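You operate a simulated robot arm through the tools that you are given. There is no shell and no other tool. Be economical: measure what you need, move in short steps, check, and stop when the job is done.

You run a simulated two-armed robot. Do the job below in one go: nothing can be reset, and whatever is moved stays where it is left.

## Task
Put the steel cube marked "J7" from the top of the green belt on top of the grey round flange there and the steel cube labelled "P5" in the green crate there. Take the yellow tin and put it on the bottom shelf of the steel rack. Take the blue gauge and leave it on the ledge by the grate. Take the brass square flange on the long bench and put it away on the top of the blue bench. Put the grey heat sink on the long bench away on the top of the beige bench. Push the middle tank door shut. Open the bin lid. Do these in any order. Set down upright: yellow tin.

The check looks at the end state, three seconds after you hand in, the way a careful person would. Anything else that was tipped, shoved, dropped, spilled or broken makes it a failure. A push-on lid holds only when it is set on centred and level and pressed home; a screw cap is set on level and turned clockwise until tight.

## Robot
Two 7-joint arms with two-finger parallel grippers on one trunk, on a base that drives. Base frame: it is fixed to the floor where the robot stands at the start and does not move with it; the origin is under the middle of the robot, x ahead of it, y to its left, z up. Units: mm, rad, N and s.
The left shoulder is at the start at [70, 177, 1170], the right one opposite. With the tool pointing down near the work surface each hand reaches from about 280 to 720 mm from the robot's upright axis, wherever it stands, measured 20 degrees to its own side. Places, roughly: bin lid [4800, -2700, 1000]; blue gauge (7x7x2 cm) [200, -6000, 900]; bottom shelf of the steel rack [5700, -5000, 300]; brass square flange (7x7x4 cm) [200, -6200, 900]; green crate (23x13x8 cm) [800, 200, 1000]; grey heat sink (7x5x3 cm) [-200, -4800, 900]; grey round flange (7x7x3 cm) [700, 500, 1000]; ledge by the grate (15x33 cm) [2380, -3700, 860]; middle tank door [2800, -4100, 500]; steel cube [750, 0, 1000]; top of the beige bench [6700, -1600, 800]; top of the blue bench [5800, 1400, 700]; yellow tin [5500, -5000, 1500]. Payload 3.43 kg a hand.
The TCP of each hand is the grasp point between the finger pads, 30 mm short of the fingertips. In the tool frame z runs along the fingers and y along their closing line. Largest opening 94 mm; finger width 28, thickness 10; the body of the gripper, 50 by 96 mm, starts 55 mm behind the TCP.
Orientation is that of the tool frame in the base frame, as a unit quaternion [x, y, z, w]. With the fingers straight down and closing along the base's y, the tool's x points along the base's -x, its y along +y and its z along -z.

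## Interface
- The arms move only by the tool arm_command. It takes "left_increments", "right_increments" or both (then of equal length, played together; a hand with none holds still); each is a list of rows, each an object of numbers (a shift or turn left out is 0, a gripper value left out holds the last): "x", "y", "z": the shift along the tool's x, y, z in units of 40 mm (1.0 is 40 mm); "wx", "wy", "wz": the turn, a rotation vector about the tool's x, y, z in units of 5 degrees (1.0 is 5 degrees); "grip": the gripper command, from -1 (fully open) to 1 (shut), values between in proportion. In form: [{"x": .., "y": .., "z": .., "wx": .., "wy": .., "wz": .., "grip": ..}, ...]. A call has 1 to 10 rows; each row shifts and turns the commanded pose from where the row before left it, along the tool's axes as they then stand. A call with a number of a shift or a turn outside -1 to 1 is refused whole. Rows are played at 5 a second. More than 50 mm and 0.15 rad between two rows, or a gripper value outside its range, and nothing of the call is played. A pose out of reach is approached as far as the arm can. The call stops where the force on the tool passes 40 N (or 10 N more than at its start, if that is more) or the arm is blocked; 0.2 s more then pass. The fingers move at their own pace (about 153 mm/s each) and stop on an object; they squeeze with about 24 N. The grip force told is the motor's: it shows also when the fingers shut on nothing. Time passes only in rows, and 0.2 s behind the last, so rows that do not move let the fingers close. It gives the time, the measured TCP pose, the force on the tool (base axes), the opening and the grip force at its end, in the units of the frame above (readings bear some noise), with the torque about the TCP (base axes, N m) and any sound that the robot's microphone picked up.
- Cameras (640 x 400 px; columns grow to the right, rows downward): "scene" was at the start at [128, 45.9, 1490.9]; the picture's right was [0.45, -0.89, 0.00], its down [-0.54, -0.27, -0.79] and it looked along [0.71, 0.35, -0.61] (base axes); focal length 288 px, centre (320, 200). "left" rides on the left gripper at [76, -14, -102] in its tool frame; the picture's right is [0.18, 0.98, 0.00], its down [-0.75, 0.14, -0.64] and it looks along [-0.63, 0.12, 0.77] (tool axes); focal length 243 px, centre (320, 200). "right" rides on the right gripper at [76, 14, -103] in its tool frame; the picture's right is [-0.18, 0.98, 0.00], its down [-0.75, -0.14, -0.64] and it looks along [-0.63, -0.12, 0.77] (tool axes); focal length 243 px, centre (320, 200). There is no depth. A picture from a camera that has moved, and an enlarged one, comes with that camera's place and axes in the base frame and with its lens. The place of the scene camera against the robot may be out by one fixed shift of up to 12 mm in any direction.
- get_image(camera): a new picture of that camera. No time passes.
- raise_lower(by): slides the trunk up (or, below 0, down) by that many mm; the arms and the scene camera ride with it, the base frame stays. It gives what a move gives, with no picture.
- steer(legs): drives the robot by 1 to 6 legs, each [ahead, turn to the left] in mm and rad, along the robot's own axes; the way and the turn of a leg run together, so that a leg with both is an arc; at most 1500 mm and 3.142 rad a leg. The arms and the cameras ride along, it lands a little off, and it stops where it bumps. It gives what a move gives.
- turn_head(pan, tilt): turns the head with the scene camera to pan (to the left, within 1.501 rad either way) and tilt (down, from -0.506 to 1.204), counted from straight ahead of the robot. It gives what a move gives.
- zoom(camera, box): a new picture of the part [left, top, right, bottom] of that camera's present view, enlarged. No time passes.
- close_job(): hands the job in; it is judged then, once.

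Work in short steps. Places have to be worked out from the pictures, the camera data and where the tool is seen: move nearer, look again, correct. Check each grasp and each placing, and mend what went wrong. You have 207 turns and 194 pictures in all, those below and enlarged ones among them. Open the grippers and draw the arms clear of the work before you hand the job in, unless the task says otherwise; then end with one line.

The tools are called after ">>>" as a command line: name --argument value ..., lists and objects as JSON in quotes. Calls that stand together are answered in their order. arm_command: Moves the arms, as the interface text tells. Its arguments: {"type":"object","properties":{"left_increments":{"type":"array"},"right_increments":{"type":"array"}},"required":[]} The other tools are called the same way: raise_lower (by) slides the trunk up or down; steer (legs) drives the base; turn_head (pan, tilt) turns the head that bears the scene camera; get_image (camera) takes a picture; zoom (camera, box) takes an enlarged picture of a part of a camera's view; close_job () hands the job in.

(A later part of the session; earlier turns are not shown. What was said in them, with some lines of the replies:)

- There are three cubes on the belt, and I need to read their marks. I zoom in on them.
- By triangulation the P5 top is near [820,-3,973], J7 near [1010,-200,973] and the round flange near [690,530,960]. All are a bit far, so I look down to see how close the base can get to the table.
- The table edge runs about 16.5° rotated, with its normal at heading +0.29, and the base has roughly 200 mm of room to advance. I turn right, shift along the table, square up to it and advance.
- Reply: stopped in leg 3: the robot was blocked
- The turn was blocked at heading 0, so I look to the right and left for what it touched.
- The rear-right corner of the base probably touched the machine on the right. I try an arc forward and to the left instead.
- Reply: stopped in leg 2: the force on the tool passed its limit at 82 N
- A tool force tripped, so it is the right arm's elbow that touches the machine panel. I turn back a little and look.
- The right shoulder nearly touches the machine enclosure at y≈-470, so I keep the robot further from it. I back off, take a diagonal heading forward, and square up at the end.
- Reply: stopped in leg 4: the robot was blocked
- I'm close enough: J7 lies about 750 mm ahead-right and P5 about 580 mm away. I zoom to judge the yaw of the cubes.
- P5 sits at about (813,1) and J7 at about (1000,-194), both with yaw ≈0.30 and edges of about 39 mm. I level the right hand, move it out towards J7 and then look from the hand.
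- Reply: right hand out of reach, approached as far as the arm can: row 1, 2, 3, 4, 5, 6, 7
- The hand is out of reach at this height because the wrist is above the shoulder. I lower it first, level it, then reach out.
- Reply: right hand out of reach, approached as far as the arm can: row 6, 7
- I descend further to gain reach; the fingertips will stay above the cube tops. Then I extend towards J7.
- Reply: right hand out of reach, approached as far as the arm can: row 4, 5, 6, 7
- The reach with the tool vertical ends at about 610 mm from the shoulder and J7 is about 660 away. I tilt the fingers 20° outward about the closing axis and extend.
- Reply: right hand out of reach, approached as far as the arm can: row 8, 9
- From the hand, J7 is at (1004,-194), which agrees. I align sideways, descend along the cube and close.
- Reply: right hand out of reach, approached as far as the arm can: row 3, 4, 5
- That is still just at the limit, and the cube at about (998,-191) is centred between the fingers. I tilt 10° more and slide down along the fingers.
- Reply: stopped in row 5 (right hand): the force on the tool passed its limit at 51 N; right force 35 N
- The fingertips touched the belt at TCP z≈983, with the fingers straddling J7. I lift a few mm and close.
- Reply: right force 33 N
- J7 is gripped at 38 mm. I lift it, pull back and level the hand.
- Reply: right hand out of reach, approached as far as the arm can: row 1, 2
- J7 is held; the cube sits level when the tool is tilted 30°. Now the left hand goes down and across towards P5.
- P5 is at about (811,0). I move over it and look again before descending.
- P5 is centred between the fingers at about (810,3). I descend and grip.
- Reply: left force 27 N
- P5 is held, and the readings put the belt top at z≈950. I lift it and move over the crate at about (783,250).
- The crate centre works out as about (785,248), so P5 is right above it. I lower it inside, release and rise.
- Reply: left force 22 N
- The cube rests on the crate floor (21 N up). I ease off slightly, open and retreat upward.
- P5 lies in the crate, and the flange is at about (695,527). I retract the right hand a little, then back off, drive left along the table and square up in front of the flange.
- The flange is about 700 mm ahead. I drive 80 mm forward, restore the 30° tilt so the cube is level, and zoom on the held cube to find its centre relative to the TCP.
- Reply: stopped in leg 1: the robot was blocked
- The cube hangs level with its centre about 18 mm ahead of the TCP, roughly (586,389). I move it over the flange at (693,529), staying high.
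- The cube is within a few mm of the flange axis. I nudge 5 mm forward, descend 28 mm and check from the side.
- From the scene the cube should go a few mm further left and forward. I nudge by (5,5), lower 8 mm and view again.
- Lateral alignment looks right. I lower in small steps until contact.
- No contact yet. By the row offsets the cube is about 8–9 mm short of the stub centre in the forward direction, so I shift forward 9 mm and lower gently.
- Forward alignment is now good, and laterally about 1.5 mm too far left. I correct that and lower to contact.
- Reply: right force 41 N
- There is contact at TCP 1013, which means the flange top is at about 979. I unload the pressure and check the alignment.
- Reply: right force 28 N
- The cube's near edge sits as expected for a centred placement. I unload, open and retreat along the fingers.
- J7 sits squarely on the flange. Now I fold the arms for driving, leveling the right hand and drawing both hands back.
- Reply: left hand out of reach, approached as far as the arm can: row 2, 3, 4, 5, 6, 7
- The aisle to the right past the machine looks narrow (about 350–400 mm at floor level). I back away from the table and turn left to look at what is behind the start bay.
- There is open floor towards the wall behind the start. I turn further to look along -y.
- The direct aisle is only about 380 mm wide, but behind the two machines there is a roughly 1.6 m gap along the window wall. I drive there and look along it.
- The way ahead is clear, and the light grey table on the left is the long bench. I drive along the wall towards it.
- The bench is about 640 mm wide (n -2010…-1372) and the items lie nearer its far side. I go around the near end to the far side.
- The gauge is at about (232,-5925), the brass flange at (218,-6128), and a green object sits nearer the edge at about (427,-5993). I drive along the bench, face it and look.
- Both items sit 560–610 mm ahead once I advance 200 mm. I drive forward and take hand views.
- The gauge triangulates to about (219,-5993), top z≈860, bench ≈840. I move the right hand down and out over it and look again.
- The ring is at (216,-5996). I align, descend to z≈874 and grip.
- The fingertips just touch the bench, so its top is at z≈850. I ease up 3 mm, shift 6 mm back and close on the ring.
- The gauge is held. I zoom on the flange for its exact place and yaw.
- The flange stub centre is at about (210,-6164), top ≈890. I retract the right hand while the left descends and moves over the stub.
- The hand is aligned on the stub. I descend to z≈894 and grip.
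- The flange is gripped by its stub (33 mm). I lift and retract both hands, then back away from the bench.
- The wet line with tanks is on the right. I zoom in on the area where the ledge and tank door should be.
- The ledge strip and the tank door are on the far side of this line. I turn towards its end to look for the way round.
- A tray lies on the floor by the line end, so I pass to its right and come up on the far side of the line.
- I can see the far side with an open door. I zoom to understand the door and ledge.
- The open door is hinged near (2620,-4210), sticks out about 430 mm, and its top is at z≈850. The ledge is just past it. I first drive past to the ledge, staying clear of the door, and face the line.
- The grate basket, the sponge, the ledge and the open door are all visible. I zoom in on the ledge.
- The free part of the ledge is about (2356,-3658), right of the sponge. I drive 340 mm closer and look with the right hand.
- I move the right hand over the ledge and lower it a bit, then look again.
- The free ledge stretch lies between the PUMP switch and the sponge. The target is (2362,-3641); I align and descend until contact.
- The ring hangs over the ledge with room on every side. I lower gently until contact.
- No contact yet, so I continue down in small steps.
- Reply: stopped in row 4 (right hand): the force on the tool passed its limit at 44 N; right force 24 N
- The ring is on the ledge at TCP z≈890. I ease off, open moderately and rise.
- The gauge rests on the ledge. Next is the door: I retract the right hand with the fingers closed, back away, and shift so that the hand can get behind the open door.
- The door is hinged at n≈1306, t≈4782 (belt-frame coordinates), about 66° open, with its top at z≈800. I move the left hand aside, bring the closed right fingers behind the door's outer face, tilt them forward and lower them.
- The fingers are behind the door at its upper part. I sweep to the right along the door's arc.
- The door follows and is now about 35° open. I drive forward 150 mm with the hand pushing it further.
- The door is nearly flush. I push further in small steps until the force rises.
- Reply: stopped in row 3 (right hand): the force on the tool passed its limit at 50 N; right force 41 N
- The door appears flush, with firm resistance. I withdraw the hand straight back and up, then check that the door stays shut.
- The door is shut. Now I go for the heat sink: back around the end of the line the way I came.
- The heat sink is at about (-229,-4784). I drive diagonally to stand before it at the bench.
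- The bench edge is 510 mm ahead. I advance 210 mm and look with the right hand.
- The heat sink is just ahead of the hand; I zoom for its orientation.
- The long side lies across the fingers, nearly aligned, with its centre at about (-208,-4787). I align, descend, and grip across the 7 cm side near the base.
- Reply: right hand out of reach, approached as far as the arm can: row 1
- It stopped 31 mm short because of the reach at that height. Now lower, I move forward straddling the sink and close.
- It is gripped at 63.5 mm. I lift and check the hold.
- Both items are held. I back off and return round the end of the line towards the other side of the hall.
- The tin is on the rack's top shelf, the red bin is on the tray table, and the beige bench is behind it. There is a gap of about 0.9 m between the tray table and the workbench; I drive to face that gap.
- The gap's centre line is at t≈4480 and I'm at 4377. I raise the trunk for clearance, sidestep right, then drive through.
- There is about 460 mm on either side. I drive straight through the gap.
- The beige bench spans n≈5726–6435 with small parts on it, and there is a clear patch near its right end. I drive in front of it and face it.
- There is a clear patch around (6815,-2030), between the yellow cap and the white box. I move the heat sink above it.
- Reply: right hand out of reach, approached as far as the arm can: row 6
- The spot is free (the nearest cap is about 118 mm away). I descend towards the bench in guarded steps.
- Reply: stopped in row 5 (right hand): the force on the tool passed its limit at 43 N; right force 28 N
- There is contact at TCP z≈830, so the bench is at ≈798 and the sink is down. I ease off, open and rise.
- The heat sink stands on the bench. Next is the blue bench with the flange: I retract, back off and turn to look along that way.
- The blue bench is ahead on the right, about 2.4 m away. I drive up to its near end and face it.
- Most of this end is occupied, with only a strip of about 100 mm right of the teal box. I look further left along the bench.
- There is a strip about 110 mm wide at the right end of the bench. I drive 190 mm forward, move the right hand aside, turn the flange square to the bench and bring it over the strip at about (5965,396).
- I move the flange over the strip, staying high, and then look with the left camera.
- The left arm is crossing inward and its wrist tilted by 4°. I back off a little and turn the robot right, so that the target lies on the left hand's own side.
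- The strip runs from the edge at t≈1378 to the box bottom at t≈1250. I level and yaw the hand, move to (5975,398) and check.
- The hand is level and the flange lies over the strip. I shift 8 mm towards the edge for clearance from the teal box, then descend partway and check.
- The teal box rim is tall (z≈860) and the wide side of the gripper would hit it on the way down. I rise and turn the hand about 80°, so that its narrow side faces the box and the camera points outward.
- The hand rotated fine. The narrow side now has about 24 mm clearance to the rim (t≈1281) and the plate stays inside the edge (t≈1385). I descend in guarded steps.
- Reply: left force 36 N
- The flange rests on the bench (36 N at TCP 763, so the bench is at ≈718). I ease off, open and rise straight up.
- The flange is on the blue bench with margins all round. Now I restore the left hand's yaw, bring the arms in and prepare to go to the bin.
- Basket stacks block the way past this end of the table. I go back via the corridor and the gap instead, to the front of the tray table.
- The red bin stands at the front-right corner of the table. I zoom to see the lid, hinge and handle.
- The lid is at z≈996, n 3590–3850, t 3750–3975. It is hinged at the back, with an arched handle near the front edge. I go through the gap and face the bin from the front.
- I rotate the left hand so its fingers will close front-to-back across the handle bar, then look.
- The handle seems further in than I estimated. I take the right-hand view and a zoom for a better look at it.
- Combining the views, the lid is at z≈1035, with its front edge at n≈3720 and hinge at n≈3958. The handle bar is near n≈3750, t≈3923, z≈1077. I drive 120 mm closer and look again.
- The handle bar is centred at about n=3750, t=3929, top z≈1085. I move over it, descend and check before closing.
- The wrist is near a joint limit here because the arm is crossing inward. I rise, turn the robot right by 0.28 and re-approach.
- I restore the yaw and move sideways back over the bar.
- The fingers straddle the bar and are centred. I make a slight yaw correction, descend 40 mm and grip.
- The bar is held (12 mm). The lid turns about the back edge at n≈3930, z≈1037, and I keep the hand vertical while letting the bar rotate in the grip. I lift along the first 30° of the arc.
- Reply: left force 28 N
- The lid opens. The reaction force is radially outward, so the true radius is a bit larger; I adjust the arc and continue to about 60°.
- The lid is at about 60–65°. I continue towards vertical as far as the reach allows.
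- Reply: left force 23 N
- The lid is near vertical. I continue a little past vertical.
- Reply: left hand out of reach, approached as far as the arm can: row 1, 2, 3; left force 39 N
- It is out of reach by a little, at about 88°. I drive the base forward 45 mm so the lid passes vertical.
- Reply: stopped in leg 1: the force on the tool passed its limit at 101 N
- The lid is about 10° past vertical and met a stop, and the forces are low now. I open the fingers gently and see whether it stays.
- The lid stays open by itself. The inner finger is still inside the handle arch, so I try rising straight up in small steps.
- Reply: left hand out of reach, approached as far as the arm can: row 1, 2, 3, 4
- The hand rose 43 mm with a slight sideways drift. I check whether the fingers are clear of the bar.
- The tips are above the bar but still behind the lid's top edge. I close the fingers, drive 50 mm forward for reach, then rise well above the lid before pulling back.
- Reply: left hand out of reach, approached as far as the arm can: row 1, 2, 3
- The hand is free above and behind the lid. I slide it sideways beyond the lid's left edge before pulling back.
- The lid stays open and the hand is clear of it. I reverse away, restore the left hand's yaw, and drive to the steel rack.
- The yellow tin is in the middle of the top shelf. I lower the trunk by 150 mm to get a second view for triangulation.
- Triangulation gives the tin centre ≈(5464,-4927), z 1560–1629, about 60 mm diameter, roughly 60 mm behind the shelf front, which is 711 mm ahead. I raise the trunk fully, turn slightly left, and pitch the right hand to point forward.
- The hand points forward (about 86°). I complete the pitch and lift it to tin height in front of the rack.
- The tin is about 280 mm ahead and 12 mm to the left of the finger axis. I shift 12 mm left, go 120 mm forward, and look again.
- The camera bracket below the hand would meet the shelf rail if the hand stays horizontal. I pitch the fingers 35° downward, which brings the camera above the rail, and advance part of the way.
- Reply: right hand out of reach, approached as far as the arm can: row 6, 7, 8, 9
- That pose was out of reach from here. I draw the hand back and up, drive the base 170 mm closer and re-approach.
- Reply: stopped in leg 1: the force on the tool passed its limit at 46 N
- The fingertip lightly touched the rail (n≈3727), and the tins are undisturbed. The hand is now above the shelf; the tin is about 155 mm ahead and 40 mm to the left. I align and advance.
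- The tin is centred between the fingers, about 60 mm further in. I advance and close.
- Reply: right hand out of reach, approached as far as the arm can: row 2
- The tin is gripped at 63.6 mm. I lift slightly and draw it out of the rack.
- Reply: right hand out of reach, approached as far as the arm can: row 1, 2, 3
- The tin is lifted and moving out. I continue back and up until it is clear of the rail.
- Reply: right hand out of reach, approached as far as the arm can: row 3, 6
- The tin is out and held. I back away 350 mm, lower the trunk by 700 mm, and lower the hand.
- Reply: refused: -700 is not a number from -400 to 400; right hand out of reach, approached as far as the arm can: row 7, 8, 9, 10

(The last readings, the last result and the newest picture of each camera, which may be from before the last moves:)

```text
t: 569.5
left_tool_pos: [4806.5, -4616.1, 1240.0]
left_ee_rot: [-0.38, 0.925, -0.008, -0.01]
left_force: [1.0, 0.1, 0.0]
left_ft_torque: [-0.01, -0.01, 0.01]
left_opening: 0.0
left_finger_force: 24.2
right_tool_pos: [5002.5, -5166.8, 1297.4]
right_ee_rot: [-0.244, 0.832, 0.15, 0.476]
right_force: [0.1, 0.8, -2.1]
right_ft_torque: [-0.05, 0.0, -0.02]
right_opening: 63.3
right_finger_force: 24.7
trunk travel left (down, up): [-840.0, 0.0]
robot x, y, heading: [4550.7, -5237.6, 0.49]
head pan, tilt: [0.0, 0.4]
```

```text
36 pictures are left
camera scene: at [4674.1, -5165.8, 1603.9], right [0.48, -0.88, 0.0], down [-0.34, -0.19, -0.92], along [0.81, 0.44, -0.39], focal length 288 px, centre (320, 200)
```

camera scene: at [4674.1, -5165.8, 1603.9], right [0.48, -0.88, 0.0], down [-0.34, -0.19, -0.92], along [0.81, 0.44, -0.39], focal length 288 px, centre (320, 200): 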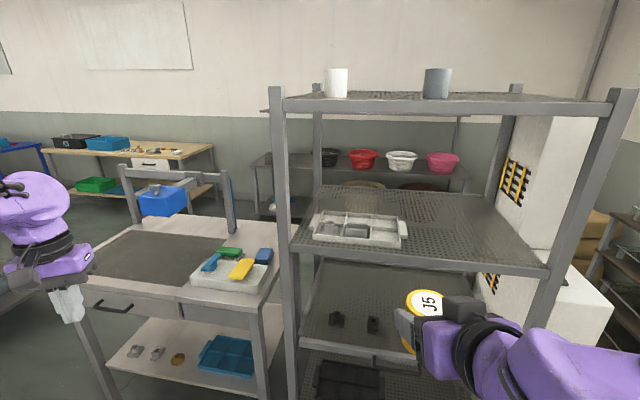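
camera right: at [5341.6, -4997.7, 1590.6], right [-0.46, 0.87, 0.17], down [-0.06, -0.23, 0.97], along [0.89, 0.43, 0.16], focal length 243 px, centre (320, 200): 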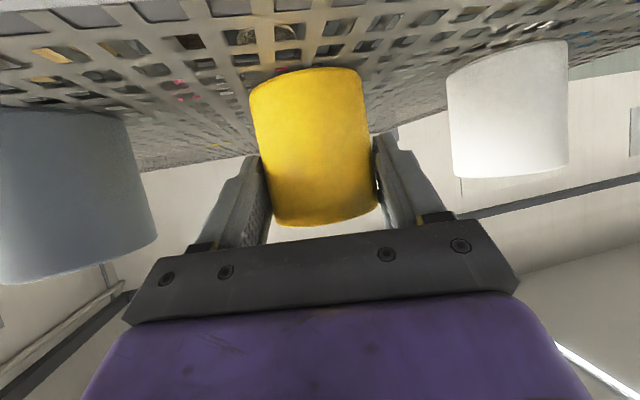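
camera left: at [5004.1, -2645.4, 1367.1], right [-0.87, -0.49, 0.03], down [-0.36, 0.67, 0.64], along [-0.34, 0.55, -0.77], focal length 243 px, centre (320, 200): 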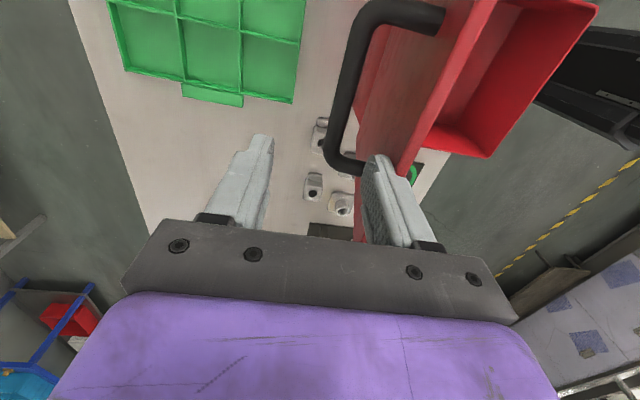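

The tin is upright in the hand. I lower the trunk in two strokes.

>>> raise_lower --by -400

>>> raise_lower --by -300

>>> get_image --camera "scene"

```text
t: 573.4
left_tool_pos: [4804.1, -4616.0, 840.3]
left_ee_rot: [-0.38, 0.925, -0.008, -0.01]
left_force: [0.3, 0.4, 0.3]
left_ft_torque: [0.01, 0.03, 0.01]
left_opening: 0.0
left_finger_force: 23.3
right_tool_pos: [5002.2, -5164.6, 897.0]
right_ee_rot: [-0.243, 0.832, 0.15, 0.476]
right_force: [0.7, -0.4, -1.6]
right_ft_torque: [-0.05, 0.05, 0.0]
right_opening: 62.9
right_finger_force: 23.9
trunk travel left (down, up): [-440.0, 400.0]
robot x, y, heading: [4549.8, -5239.8, 0.501]
head pan, tilt: [0.0, 0.4]
```

```text
t: 576.4
left_tool_pos: [4806.4, -4616.2, 538.4]
left_ee_rot: [-0.381, 0.925, -0.008, -0.011]
left_force: [-0.6, -0.1, 1.2]
left_ft_torque: [-0.01, 0.02, -0.01]
left_opening: 0.0
left_finger_force: 23.6
right_tool_pos: [5003.5, -5165.5, 596.7]
right_ee_rot: [-0.243, 0.831, 0.15, 0.476]
right_force: [0.0, -0.3, -1.2]
right_ft_torque: [0.01, 0.02, -0.03]
right_opening: 62.8
right_finger_force: 24.4
trunk travel left (down, up): [-140.0, 700.0]
robot x, y, heading: [4549.2, -5238.6, 0.501]
head pan, tilt: [0.0, 0.4]
```

```text
35 pictures are left
camera scene: at [4673.9, -5166.0, 903.9], right [0.48, -0.88, 0.0], down [-0.34, -0.19, -0.92], along [0.81, 0.44, -0.39], focal length 288 px, centre (320, 200)
```

scene: 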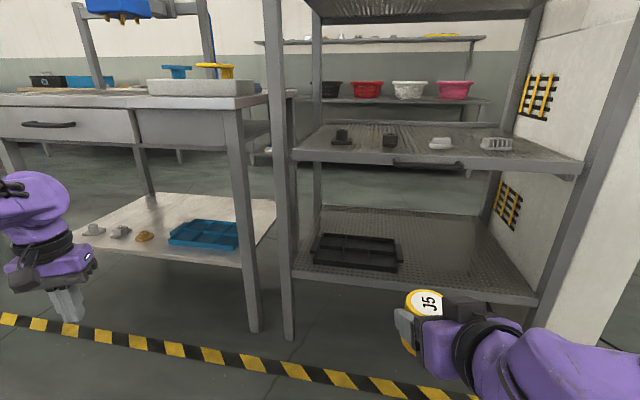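

The bottom shelf is at z≈350 with a black tray on it and free space to its right. I turn right 0.3 and drive 350 mm to face that space.

>>> steer --legs '[[0, -0.3], [350, 0]]'

>>> turn_head --pan -0.1 --tilt 0.6

>>> get_image --camera "scene"

```text
t: 579.3
left_tool_pos: [5250.2, -4660.5, 542.0]
left_ee_rot: [-0.24, 0.971, -0.005, -0.018]
left_force: [-0.1, 0.4, 0.6]
left_ft_torque: [0.02, 0.01, 0.0]
left_opening: 0.2
left_finger_force: 24.5
right_tool_pos: [5291.4, -5241.6, 602.8]
right_ee_rot: [-0.121, 0.857, 0.08, 0.495]
right_force: [-0.3, -0.2, -2.1]
right_ft_torque: [-0.01, 0.08, 0.01]
right_opening: 62.7
right_finger_force: 24.1
trunk travel left (down, up): [-140.0, 700.0]
robot x, y, heading: [4832.8, -5183.2, 0.224]
head pan, tilt: [0.0, 0.4]
stopped in leg 2: the robot was blocked; the commanded pose is now the measured one
```

```text
t: 580.1
left_tool_pos: [5251.2, -4660.8, 542.4]
left_ee_rot: [-0.241, 0.97, -0.005, -0.018]
left_force: [-0.5, 0.1, 0.3]
left_ft_torque: [0.02, -0.04, 0.01]
left_opening: 0.0
left_finger_force: 24.0
right_tool_pos: [5291.7, -5241.4, 602.6]
right_ee_rot: [-0.12, 0.856, 0.08, 0.497]
right_force: [-0.1, -0.9, -2.7]
right_ft_torque: [-0.04, 0.03, 0.04]
right_opening: 62.9
right_finger_force: 23.7
trunk travel left (down, up): [-140.0, 700.0]
robot x, y, heading: [4841.5, -5186.1, 0.223]
head pan, tilt: [-0.099, 0.6]
```

```text
34 pictures are left
camera scene: at [4966.3, -5157.8, 887.6], right [0.12, -0.99, 0.0], down [-0.55, -0.07, -0.83], along [0.83, 0.11, -0.55], focal length 288 px, centre (320, 200)
```

scene: 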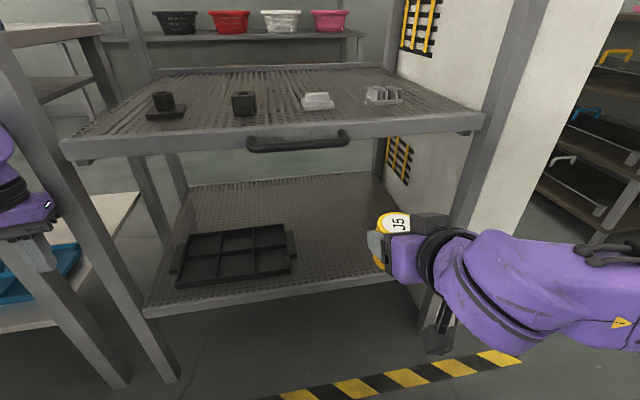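

The base is blocked (probably the left arm by the workbench), but the target is already within reach. I lower the hand to z≈440 and bring the tin in over the shelf.

>>> arm_command --right_increments '[{"x": 0.866, "z": 0.5}, {"x": 0.866, "z": 0.5}, {"x": 0.866, "z": 0.5}, {"x": 0.866, "z": 0.5}, {"x": -0.5, "y": -0.1, "z": 0.866}, {"x": -0.5, "y": -0.1, "z": 0.866}]'

>>> get_image --camera "right"

>>> get_image --camera "scene"

```text
t: 581.5
left_tool_pos: [5251.4, -4660.1, 540.6]
left_ee_rot: [-0.24, 0.97, -0.005, -0.018]
left_force: [1.0, -0.4, 0.1]
left_ft_torque: [-0.01, 0.0, -0.03]
left_opening: 0.0
left_finger_force: 24.0
right_tool_pos: [5399.2, -5203.5, 454.7]
right_ee_rot: [-0.12, 0.855, 0.08, 0.499]
right_force: [0.9, 0.0, -1.5]
right_ft_torque: [-0.02, 0.04, 0.0]
right_opening: 62.4
right_finger_force: 24.2
right hand out of reach, approached as far as the arm can: row 1, 2, 3
trunk travel left (down, up): [-140.0, 700.0]
robot x, y, heading: [4838.7, -5182.8, 0.222]
head pan, tilt: [-0.099, 0.6]
```

```text
33 pictures are left
camera right: at [5275.2, -5227.6, 439.0], right [-0.19, 0.96, 0.18], down [-0.14, -0.21, 0.97], along [0.97, 0.16, 0.17], focal length 243 px, centre (320, 200)
```

right: 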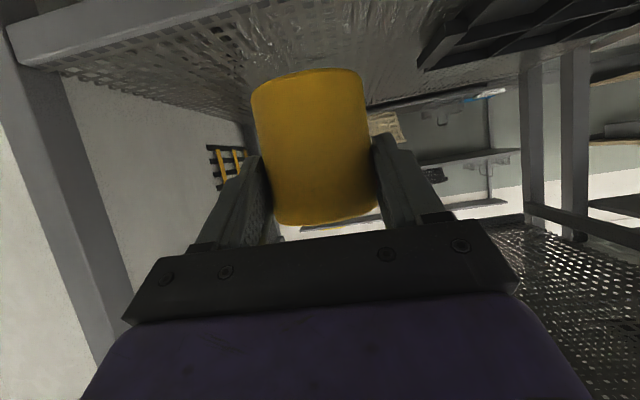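

```text
32 pictures are left
camera scene: at [4966.2, -5157.1, 887.5], right [0.13, -0.99, 0.0], down [-0.55, -0.07, -0.83], along [0.83, 0.11, -0.55], focal length 288 px, centre (320, 200)
```

scene: 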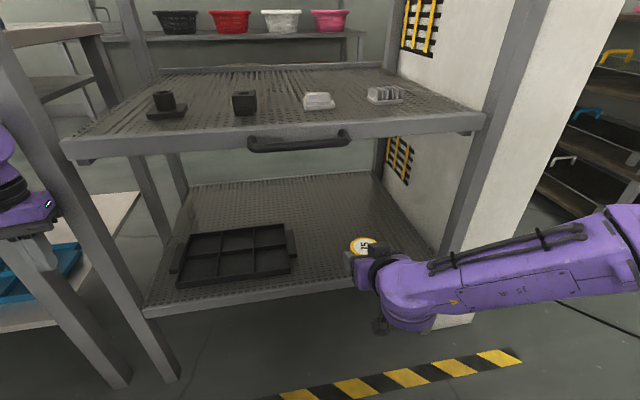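

The tin is lined up right of the tray. I move 110 mm further in, then lower in guarded steps.

>>> arm_command --right_increments '[{"x": -0.5, "z": 0.866}, {"x": -0.5, "z": 0.866}, {"x": -0.37, "z": 0.64}, {"x": 0.5, "z": 0.29}, {"x": 0.26, "z": 0.15}]'

>>> get_image --camera "scene"

```text
t: 582.7
left_tool_pos: [5251.8, -4660.4, 541.3]
left_ee_rot: [-0.241, 0.97, -0.005, -0.018]
left_force: [-0.1, 0.3, 0.5]
left_ft_torque: [-0.01, 0.0, -0.01]
left_opening: 0.1
left_finger_force: 23.7
right_tool_pos: [5507.4, -5170.1, 421.5]
right_ee_rot: [-0.12, 0.855, 0.08, 0.498]
right_force: [-0.5, -0.3, -2.8]
right_ft_torque: [-0.02, 0.05, -0.02]
right_opening: 62.9
right_finger_force: 23.8
trunk travel left (down, up): [-140.0, 700.0]
robot x, y, heading: [4836.9, -5184.2, 0.229]
head pan, tilt: [-0.099, 0.6]
```

```text
31 pictures are left
camera scene: at [4966.4, -5156.6, 887.6], right [0.13, -0.99, 0.0], down [-0.55, -0.07, -0.83], along [0.83, 0.11, -0.55], focal length 288 px, centre (320, 200)
```

scene: 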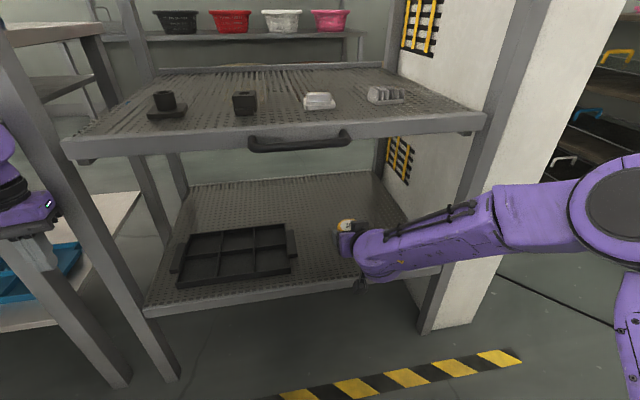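

The tin is over the shelf. I lower it in small steps until contact.

>>> arm_command --right_increments '[{"x": 0.26, "z": 0.15}, {"x": 0.17, "z": 0.1}, {"x": 0.13, "z": 0.075}, {"x": 0.13, "z": 0.075}, {"x": 0.13, "z": 0.075}]'

```text
t: 583.9
left_tool_pos: [5251.3, -4659.7, 541.5]
left_ee_rot: [-0.24, 0.971, -0.005, -0.017]
left_force: [-0.9, -0.5, 0.4]
left_ft_torque: [-0.03, 0.01, -0.06]
left_opening: 0.0
left_finger_force: 24.2
right_tool_pos: [5505.0, -5170.5, 384.9]
right_ee_rot: [-0.121, 0.855, 0.08, 0.498]
right_force: [-0.3, 0.2, -1.9]
right_ft_torque: [-0.03, 0.02, 0.01]
right_opening: 62.7
right_finger_force: 24.1
trunk travel left (down, up): [-140.0, 700.0]
robot x, y, heading: [4841.6, -5181.4, 0.223]
head pan, tilt: [-0.099, 0.6]
```

No contact yet at 385, so I continue.

>>> arm_command --right_increments '[{"x": 0.13, "z": 0.075}, {"x": 0.13, "z": 0.075}, {"x": 0.13, "z": 0.075}, {"x": 0.13, "z": 0.075}, {"x": 0.13, "z": 0.075}, {"x": 0.13, "z": 0.075}]'

>>> zoom --camera "scene" --box '[270, 180, 450, 310]'

```text
t: 585.3
left_tool_pos: [5251.7, -4659.0, 541.8]
left_ee_rot: [-0.24, 0.97, -0.006, -0.017]
left_force: [-0.8, -0.6, -0.9]
left_ft_torque: [0.0, 0.0, -0.01]
left_opening: 0.4
left_finger_force: 24.2
right_tool_pos: [5506.0, -5170.6, 349.9]
right_ee_rot: [-0.12, 0.855, 0.078, 0.499]
right_force: [-4.2, -1.3, 18.2]
right_ft_torque: [-0.47, -0.43, -0.17]
right_opening: 61.2
right_finger_force: 24.0
trunk travel left (down, up): [-140.0, 700.0]
robot x, y, heading: [4841.8, -5181.9, 0.222]
head pan, tilt: [-0.099, 0.6]
```

```text
3.08 times, centred on (360, 245) of scene
camera zoom: at [4966.0, -5155.6, 887.7], right [0.12, -0.99, 0.0], down [-0.55, -0.07, -0.83], along [0.83, 0.1, -0.55], focal length 886 px, centre (197, 62)
```

zoom: 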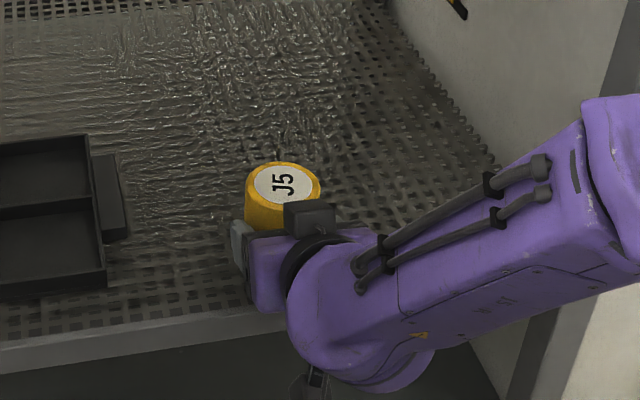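

Contact is 18 N at TCP 350, so the tin is on the shelf at z≈306. I ease 2 mm, open, and check that it stands.

>>> arm_command --right_increments '[{"x": -0.05, "z": -0.03}, {"grip": -0.2}, {"grip": -0.6}, {"grip": -1}, {"grip": -1}]'

>>> get_image --camera "right"

```text
t: 586.5
left_tool_pos: [5250.5, -4659.0, 541.5]
left_ee_rot: [-0.24, 0.971, -0.006, -0.017]
left_force: [0.7, -0.4, 0.3]
left_ft_torque: [0.02, 0.03, 0.0]
left_opening: 0.0
left_finger_force: 24.0
right_tool_pos: [5506.2, -5169.7, 349.8]
right_ee_rot: [-0.122, 0.855, 0.08, 0.498]
right_force: [0.3, 0.2, -0.5]
right_ft_torque: [0.0, 0.01, 0.06]
right_opening: 94.0
right_finger_force: 0.1
trunk travel left (down, up): [-140.0, 700.0]
robot x, y, heading: [4840.7, -5182.6, 0.232]
head pan, tilt: [-0.099, 0.6]
```

```text
29 pictures are left
camera right: at [5381.7, -5192.8, 333.7], right [-0.19, 0.97, 0.17], down [-0.13, -0.2, 0.97], along [0.97, 0.16, 0.17], focal length 243 px, centre (320, 200)
```

right: 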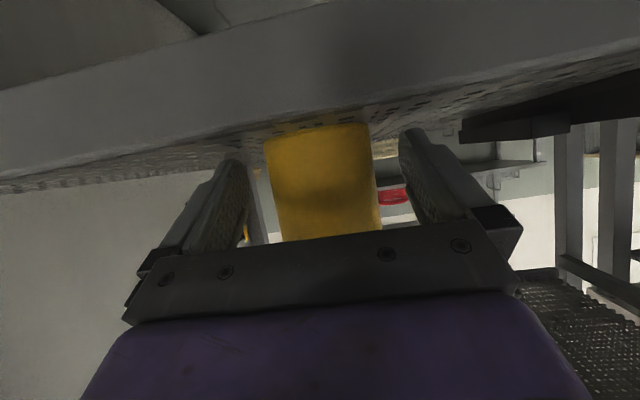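

The tin stands upright on the bottom shelf. I withdraw the hand straight back, then look.

>>> arm_command --right_increments '[{"x": 0.48, "z": -0.87}, {"x": 0.48, "z": -0.87}, {"x": 0.48, "z": -0.87}, {"x": 0.48, "z": -0.87}, {"x": 0.48, "z": -0.87}]'

>>> get_image --camera "scene"

```text
t: 587.7
left_tool_pos: [5251.4, -4659.3, 540.6]
left_ee_rot: [-0.239, 0.971, -0.006, -0.018]
left_force: [-0.4, 0.2, 0.1]
left_ft_torque: [-0.02, 0.02, 0.0]
left_opening: 0.0
left_finger_force: 23.9
right_tool_pos: [5316.5, -5225.4, 352.8]
right_ee_rot: [-0.121, 0.855, 0.079, 0.498]
right_force: [0.4, 0.4, 0.3]
right_ft_torque: [0.03, 0.02, 0.02]
right_opening: 93.9
right_finger_force: 0.1
trunk travel left (down, up): [-140.0, 700.0]
robot x, y, heading: [4842.4, -5183.7, 0.226]
head pan, tilt: [-0.099, 0.6]
```

```text
28 pictures are left
camera scene: at [4966.7, -5154.8, 887.4], right [0.13, -0.99, 0.0], down [-0.55, -0.07, -0.83], along [0.83, 0.11, -0.55], focal length 288 px, centre (320, 200)
```

scene: 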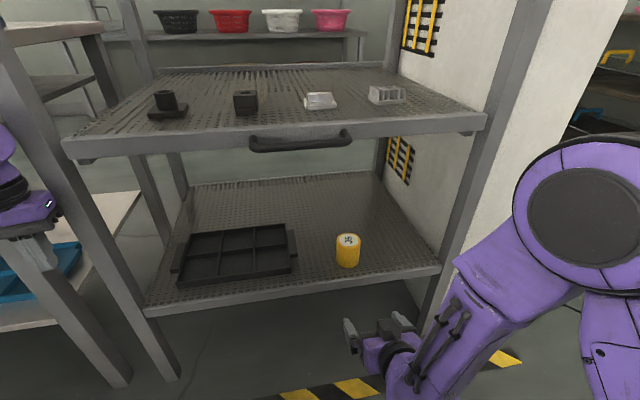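

The tin is placed. I reverse away, open the left hand, raise the trunk a bit and check the workbench and bin.

>>> steer --legs '[[-450, 0]]'

>>> raise_lower --by 400

>>> arm_command --left_increments '[{"grip": -1}, {}]'

>>> turn_head --pan 0.6 --tilt 0.25

>>> get_image --camera "scene"

```text
t: 590.4
left_tool_pos: [4829.2, -4753.4, 532.3]
left_ee_rot: [-0.24, 0.97, -0.005, -0.026]
left_force: [0.2, -0.5, 0.1]
left_ft_torque: [0.05, -0.03, 0.0]
left_opening: 0.0
left_finger_force: 24.1
right_tool_pos: [4889.6, -5320.5, 346.2]
right_ee_rot: [-0.121, 0.858, 0.079, 0.492]
right_force: [0.4, -0.3, 0.2]
right_ft_torque: [-0.02, -0.01, 0.0]
right_opening: 94.2
right_finger_force: 0.1
trunk travel left (down, up): [-140.0, 700.0]
robot x, y, heading: [4408.1, -5280.3, 0.215]
head pan, tilt: [-0.099, 0.6]
```

```text
t: 594.2
left_tool_pos: [4827.7, -4755.0, 933.1]
left_ee_rot: [-0.24, 0.97, -0.006, -0.026]
left_force: [-0.6, -0.7, -0.7]
left_ft_torque: [-0.02, 0.0, 0.03]
left_opening: 0.0
left_finger_force: 23.8
right_tool_pos: [4890.4, -5321.9, 745.8]
right_ee_rot: [-0.121, 0.858, 0.079, 0.492]
right_force: [-0.1, -0.5, -0.5]
right_ft_torque: [-0.01, 0.0, 0.01]
right_opening: 94.2
right_finger_force: 0.1
trunk travel left (down, up): [-540.0, 300.0]
robot x, y, heading: [4413.5, -5275.4, 0.217]
head pan, tilt: [-0.099, 0.6]
```

```text
t: 594.8
left_tool_pos: [4828.3, -4754.5, 932.5]
left_ee_rot: [-0.24, 0.971, -0.004, -0.025]
left_force: [0.3, 0.2, 0.3]
left_ft_torque: [-0.01, -0.01, -0.02]
left_opening: 94.1
left_finger_force: 0.0
right_tool_pos: [4889.9, -5323.0, 745.7]
right_ee_rot: [-0.121, 0.858, 0.079, 0.492]
right_force: [0.6, 0.6, 0.3]
right_ft_torque: [0.02, -0.01, 0.04]
right_opening: 93.8
right_finger_force: 0.1
trunk travel left (down, up): [-540.0, 300.0]
robot x, y, heading: [4407.9, -5276.4, 0.216]
head pan, tilt: [-0.099, 0.6]
```

```text
t: 595.9
left_tool_pos: [4827.9, -4754.9, 932.6]
left_ee_rot: [-0.24, 0.97, -0.005, -0.026]
left_force: [0.7, 0.2, -0.8]
left_ft_torque: [-0.03, -0.03, 0.03]
left_opening: 93.9
left_finger_force: 0.1
right_tool_pos: [4890.4, -5321.0, 746.6]
right_ee_rot: [-0.121, 0.858, 0.079, 0.492]
right_force: [0.9, -0.1, -0.4]
right_ft_torque: [0.01, -0.01, -0.02]
right_opening: 94.0
right_finger_force: 0.0
trunk travel left (down, up): [-540.0, 300.0]
robot x, y, heading: [4408.9, -5276.1, 0.215]
head pan, tilt: [0.6, 0.25]
```

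```text
27 pictures are left
camera scene: at [4522.9, -5192.0, 1317.9], right [0.73, -0.69, 0.0], down [-0.17, -0.18, -0.97], along [0.66, 0.71, -0.25], focal length 288 px, centre (320, 200)
```

scene: 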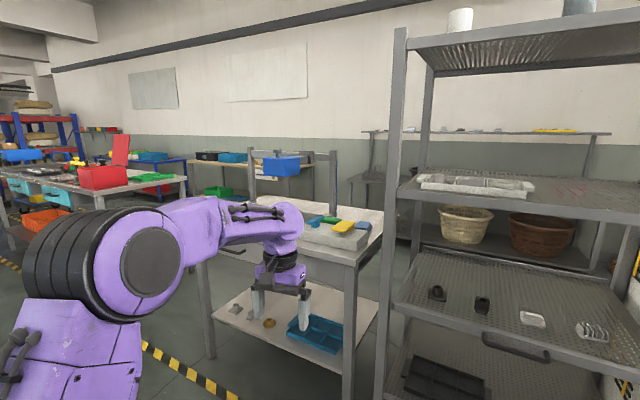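

Everything checks out: the bin lid stands open, the tin is on the bottom shelf, the other tins, trays and tools are undisturbed, and both grippers are open and clear. I hand the job in.

>>> close_job

```text
The job is handed in.
```

I finished all eight tasks and handed the job in. J7 is on the round flange, P5 is in the green crate, and the tin stands upright on the bottom shelf. The gauge is on the ledge, the brass flange on the blue bench and the heat sink on the beige bench. The tank door is shut and the bin lid is open. A fingertip and the robot's arm or base bumped fixed equipment lightly a few times along the way, and I saw nothing disturbed.
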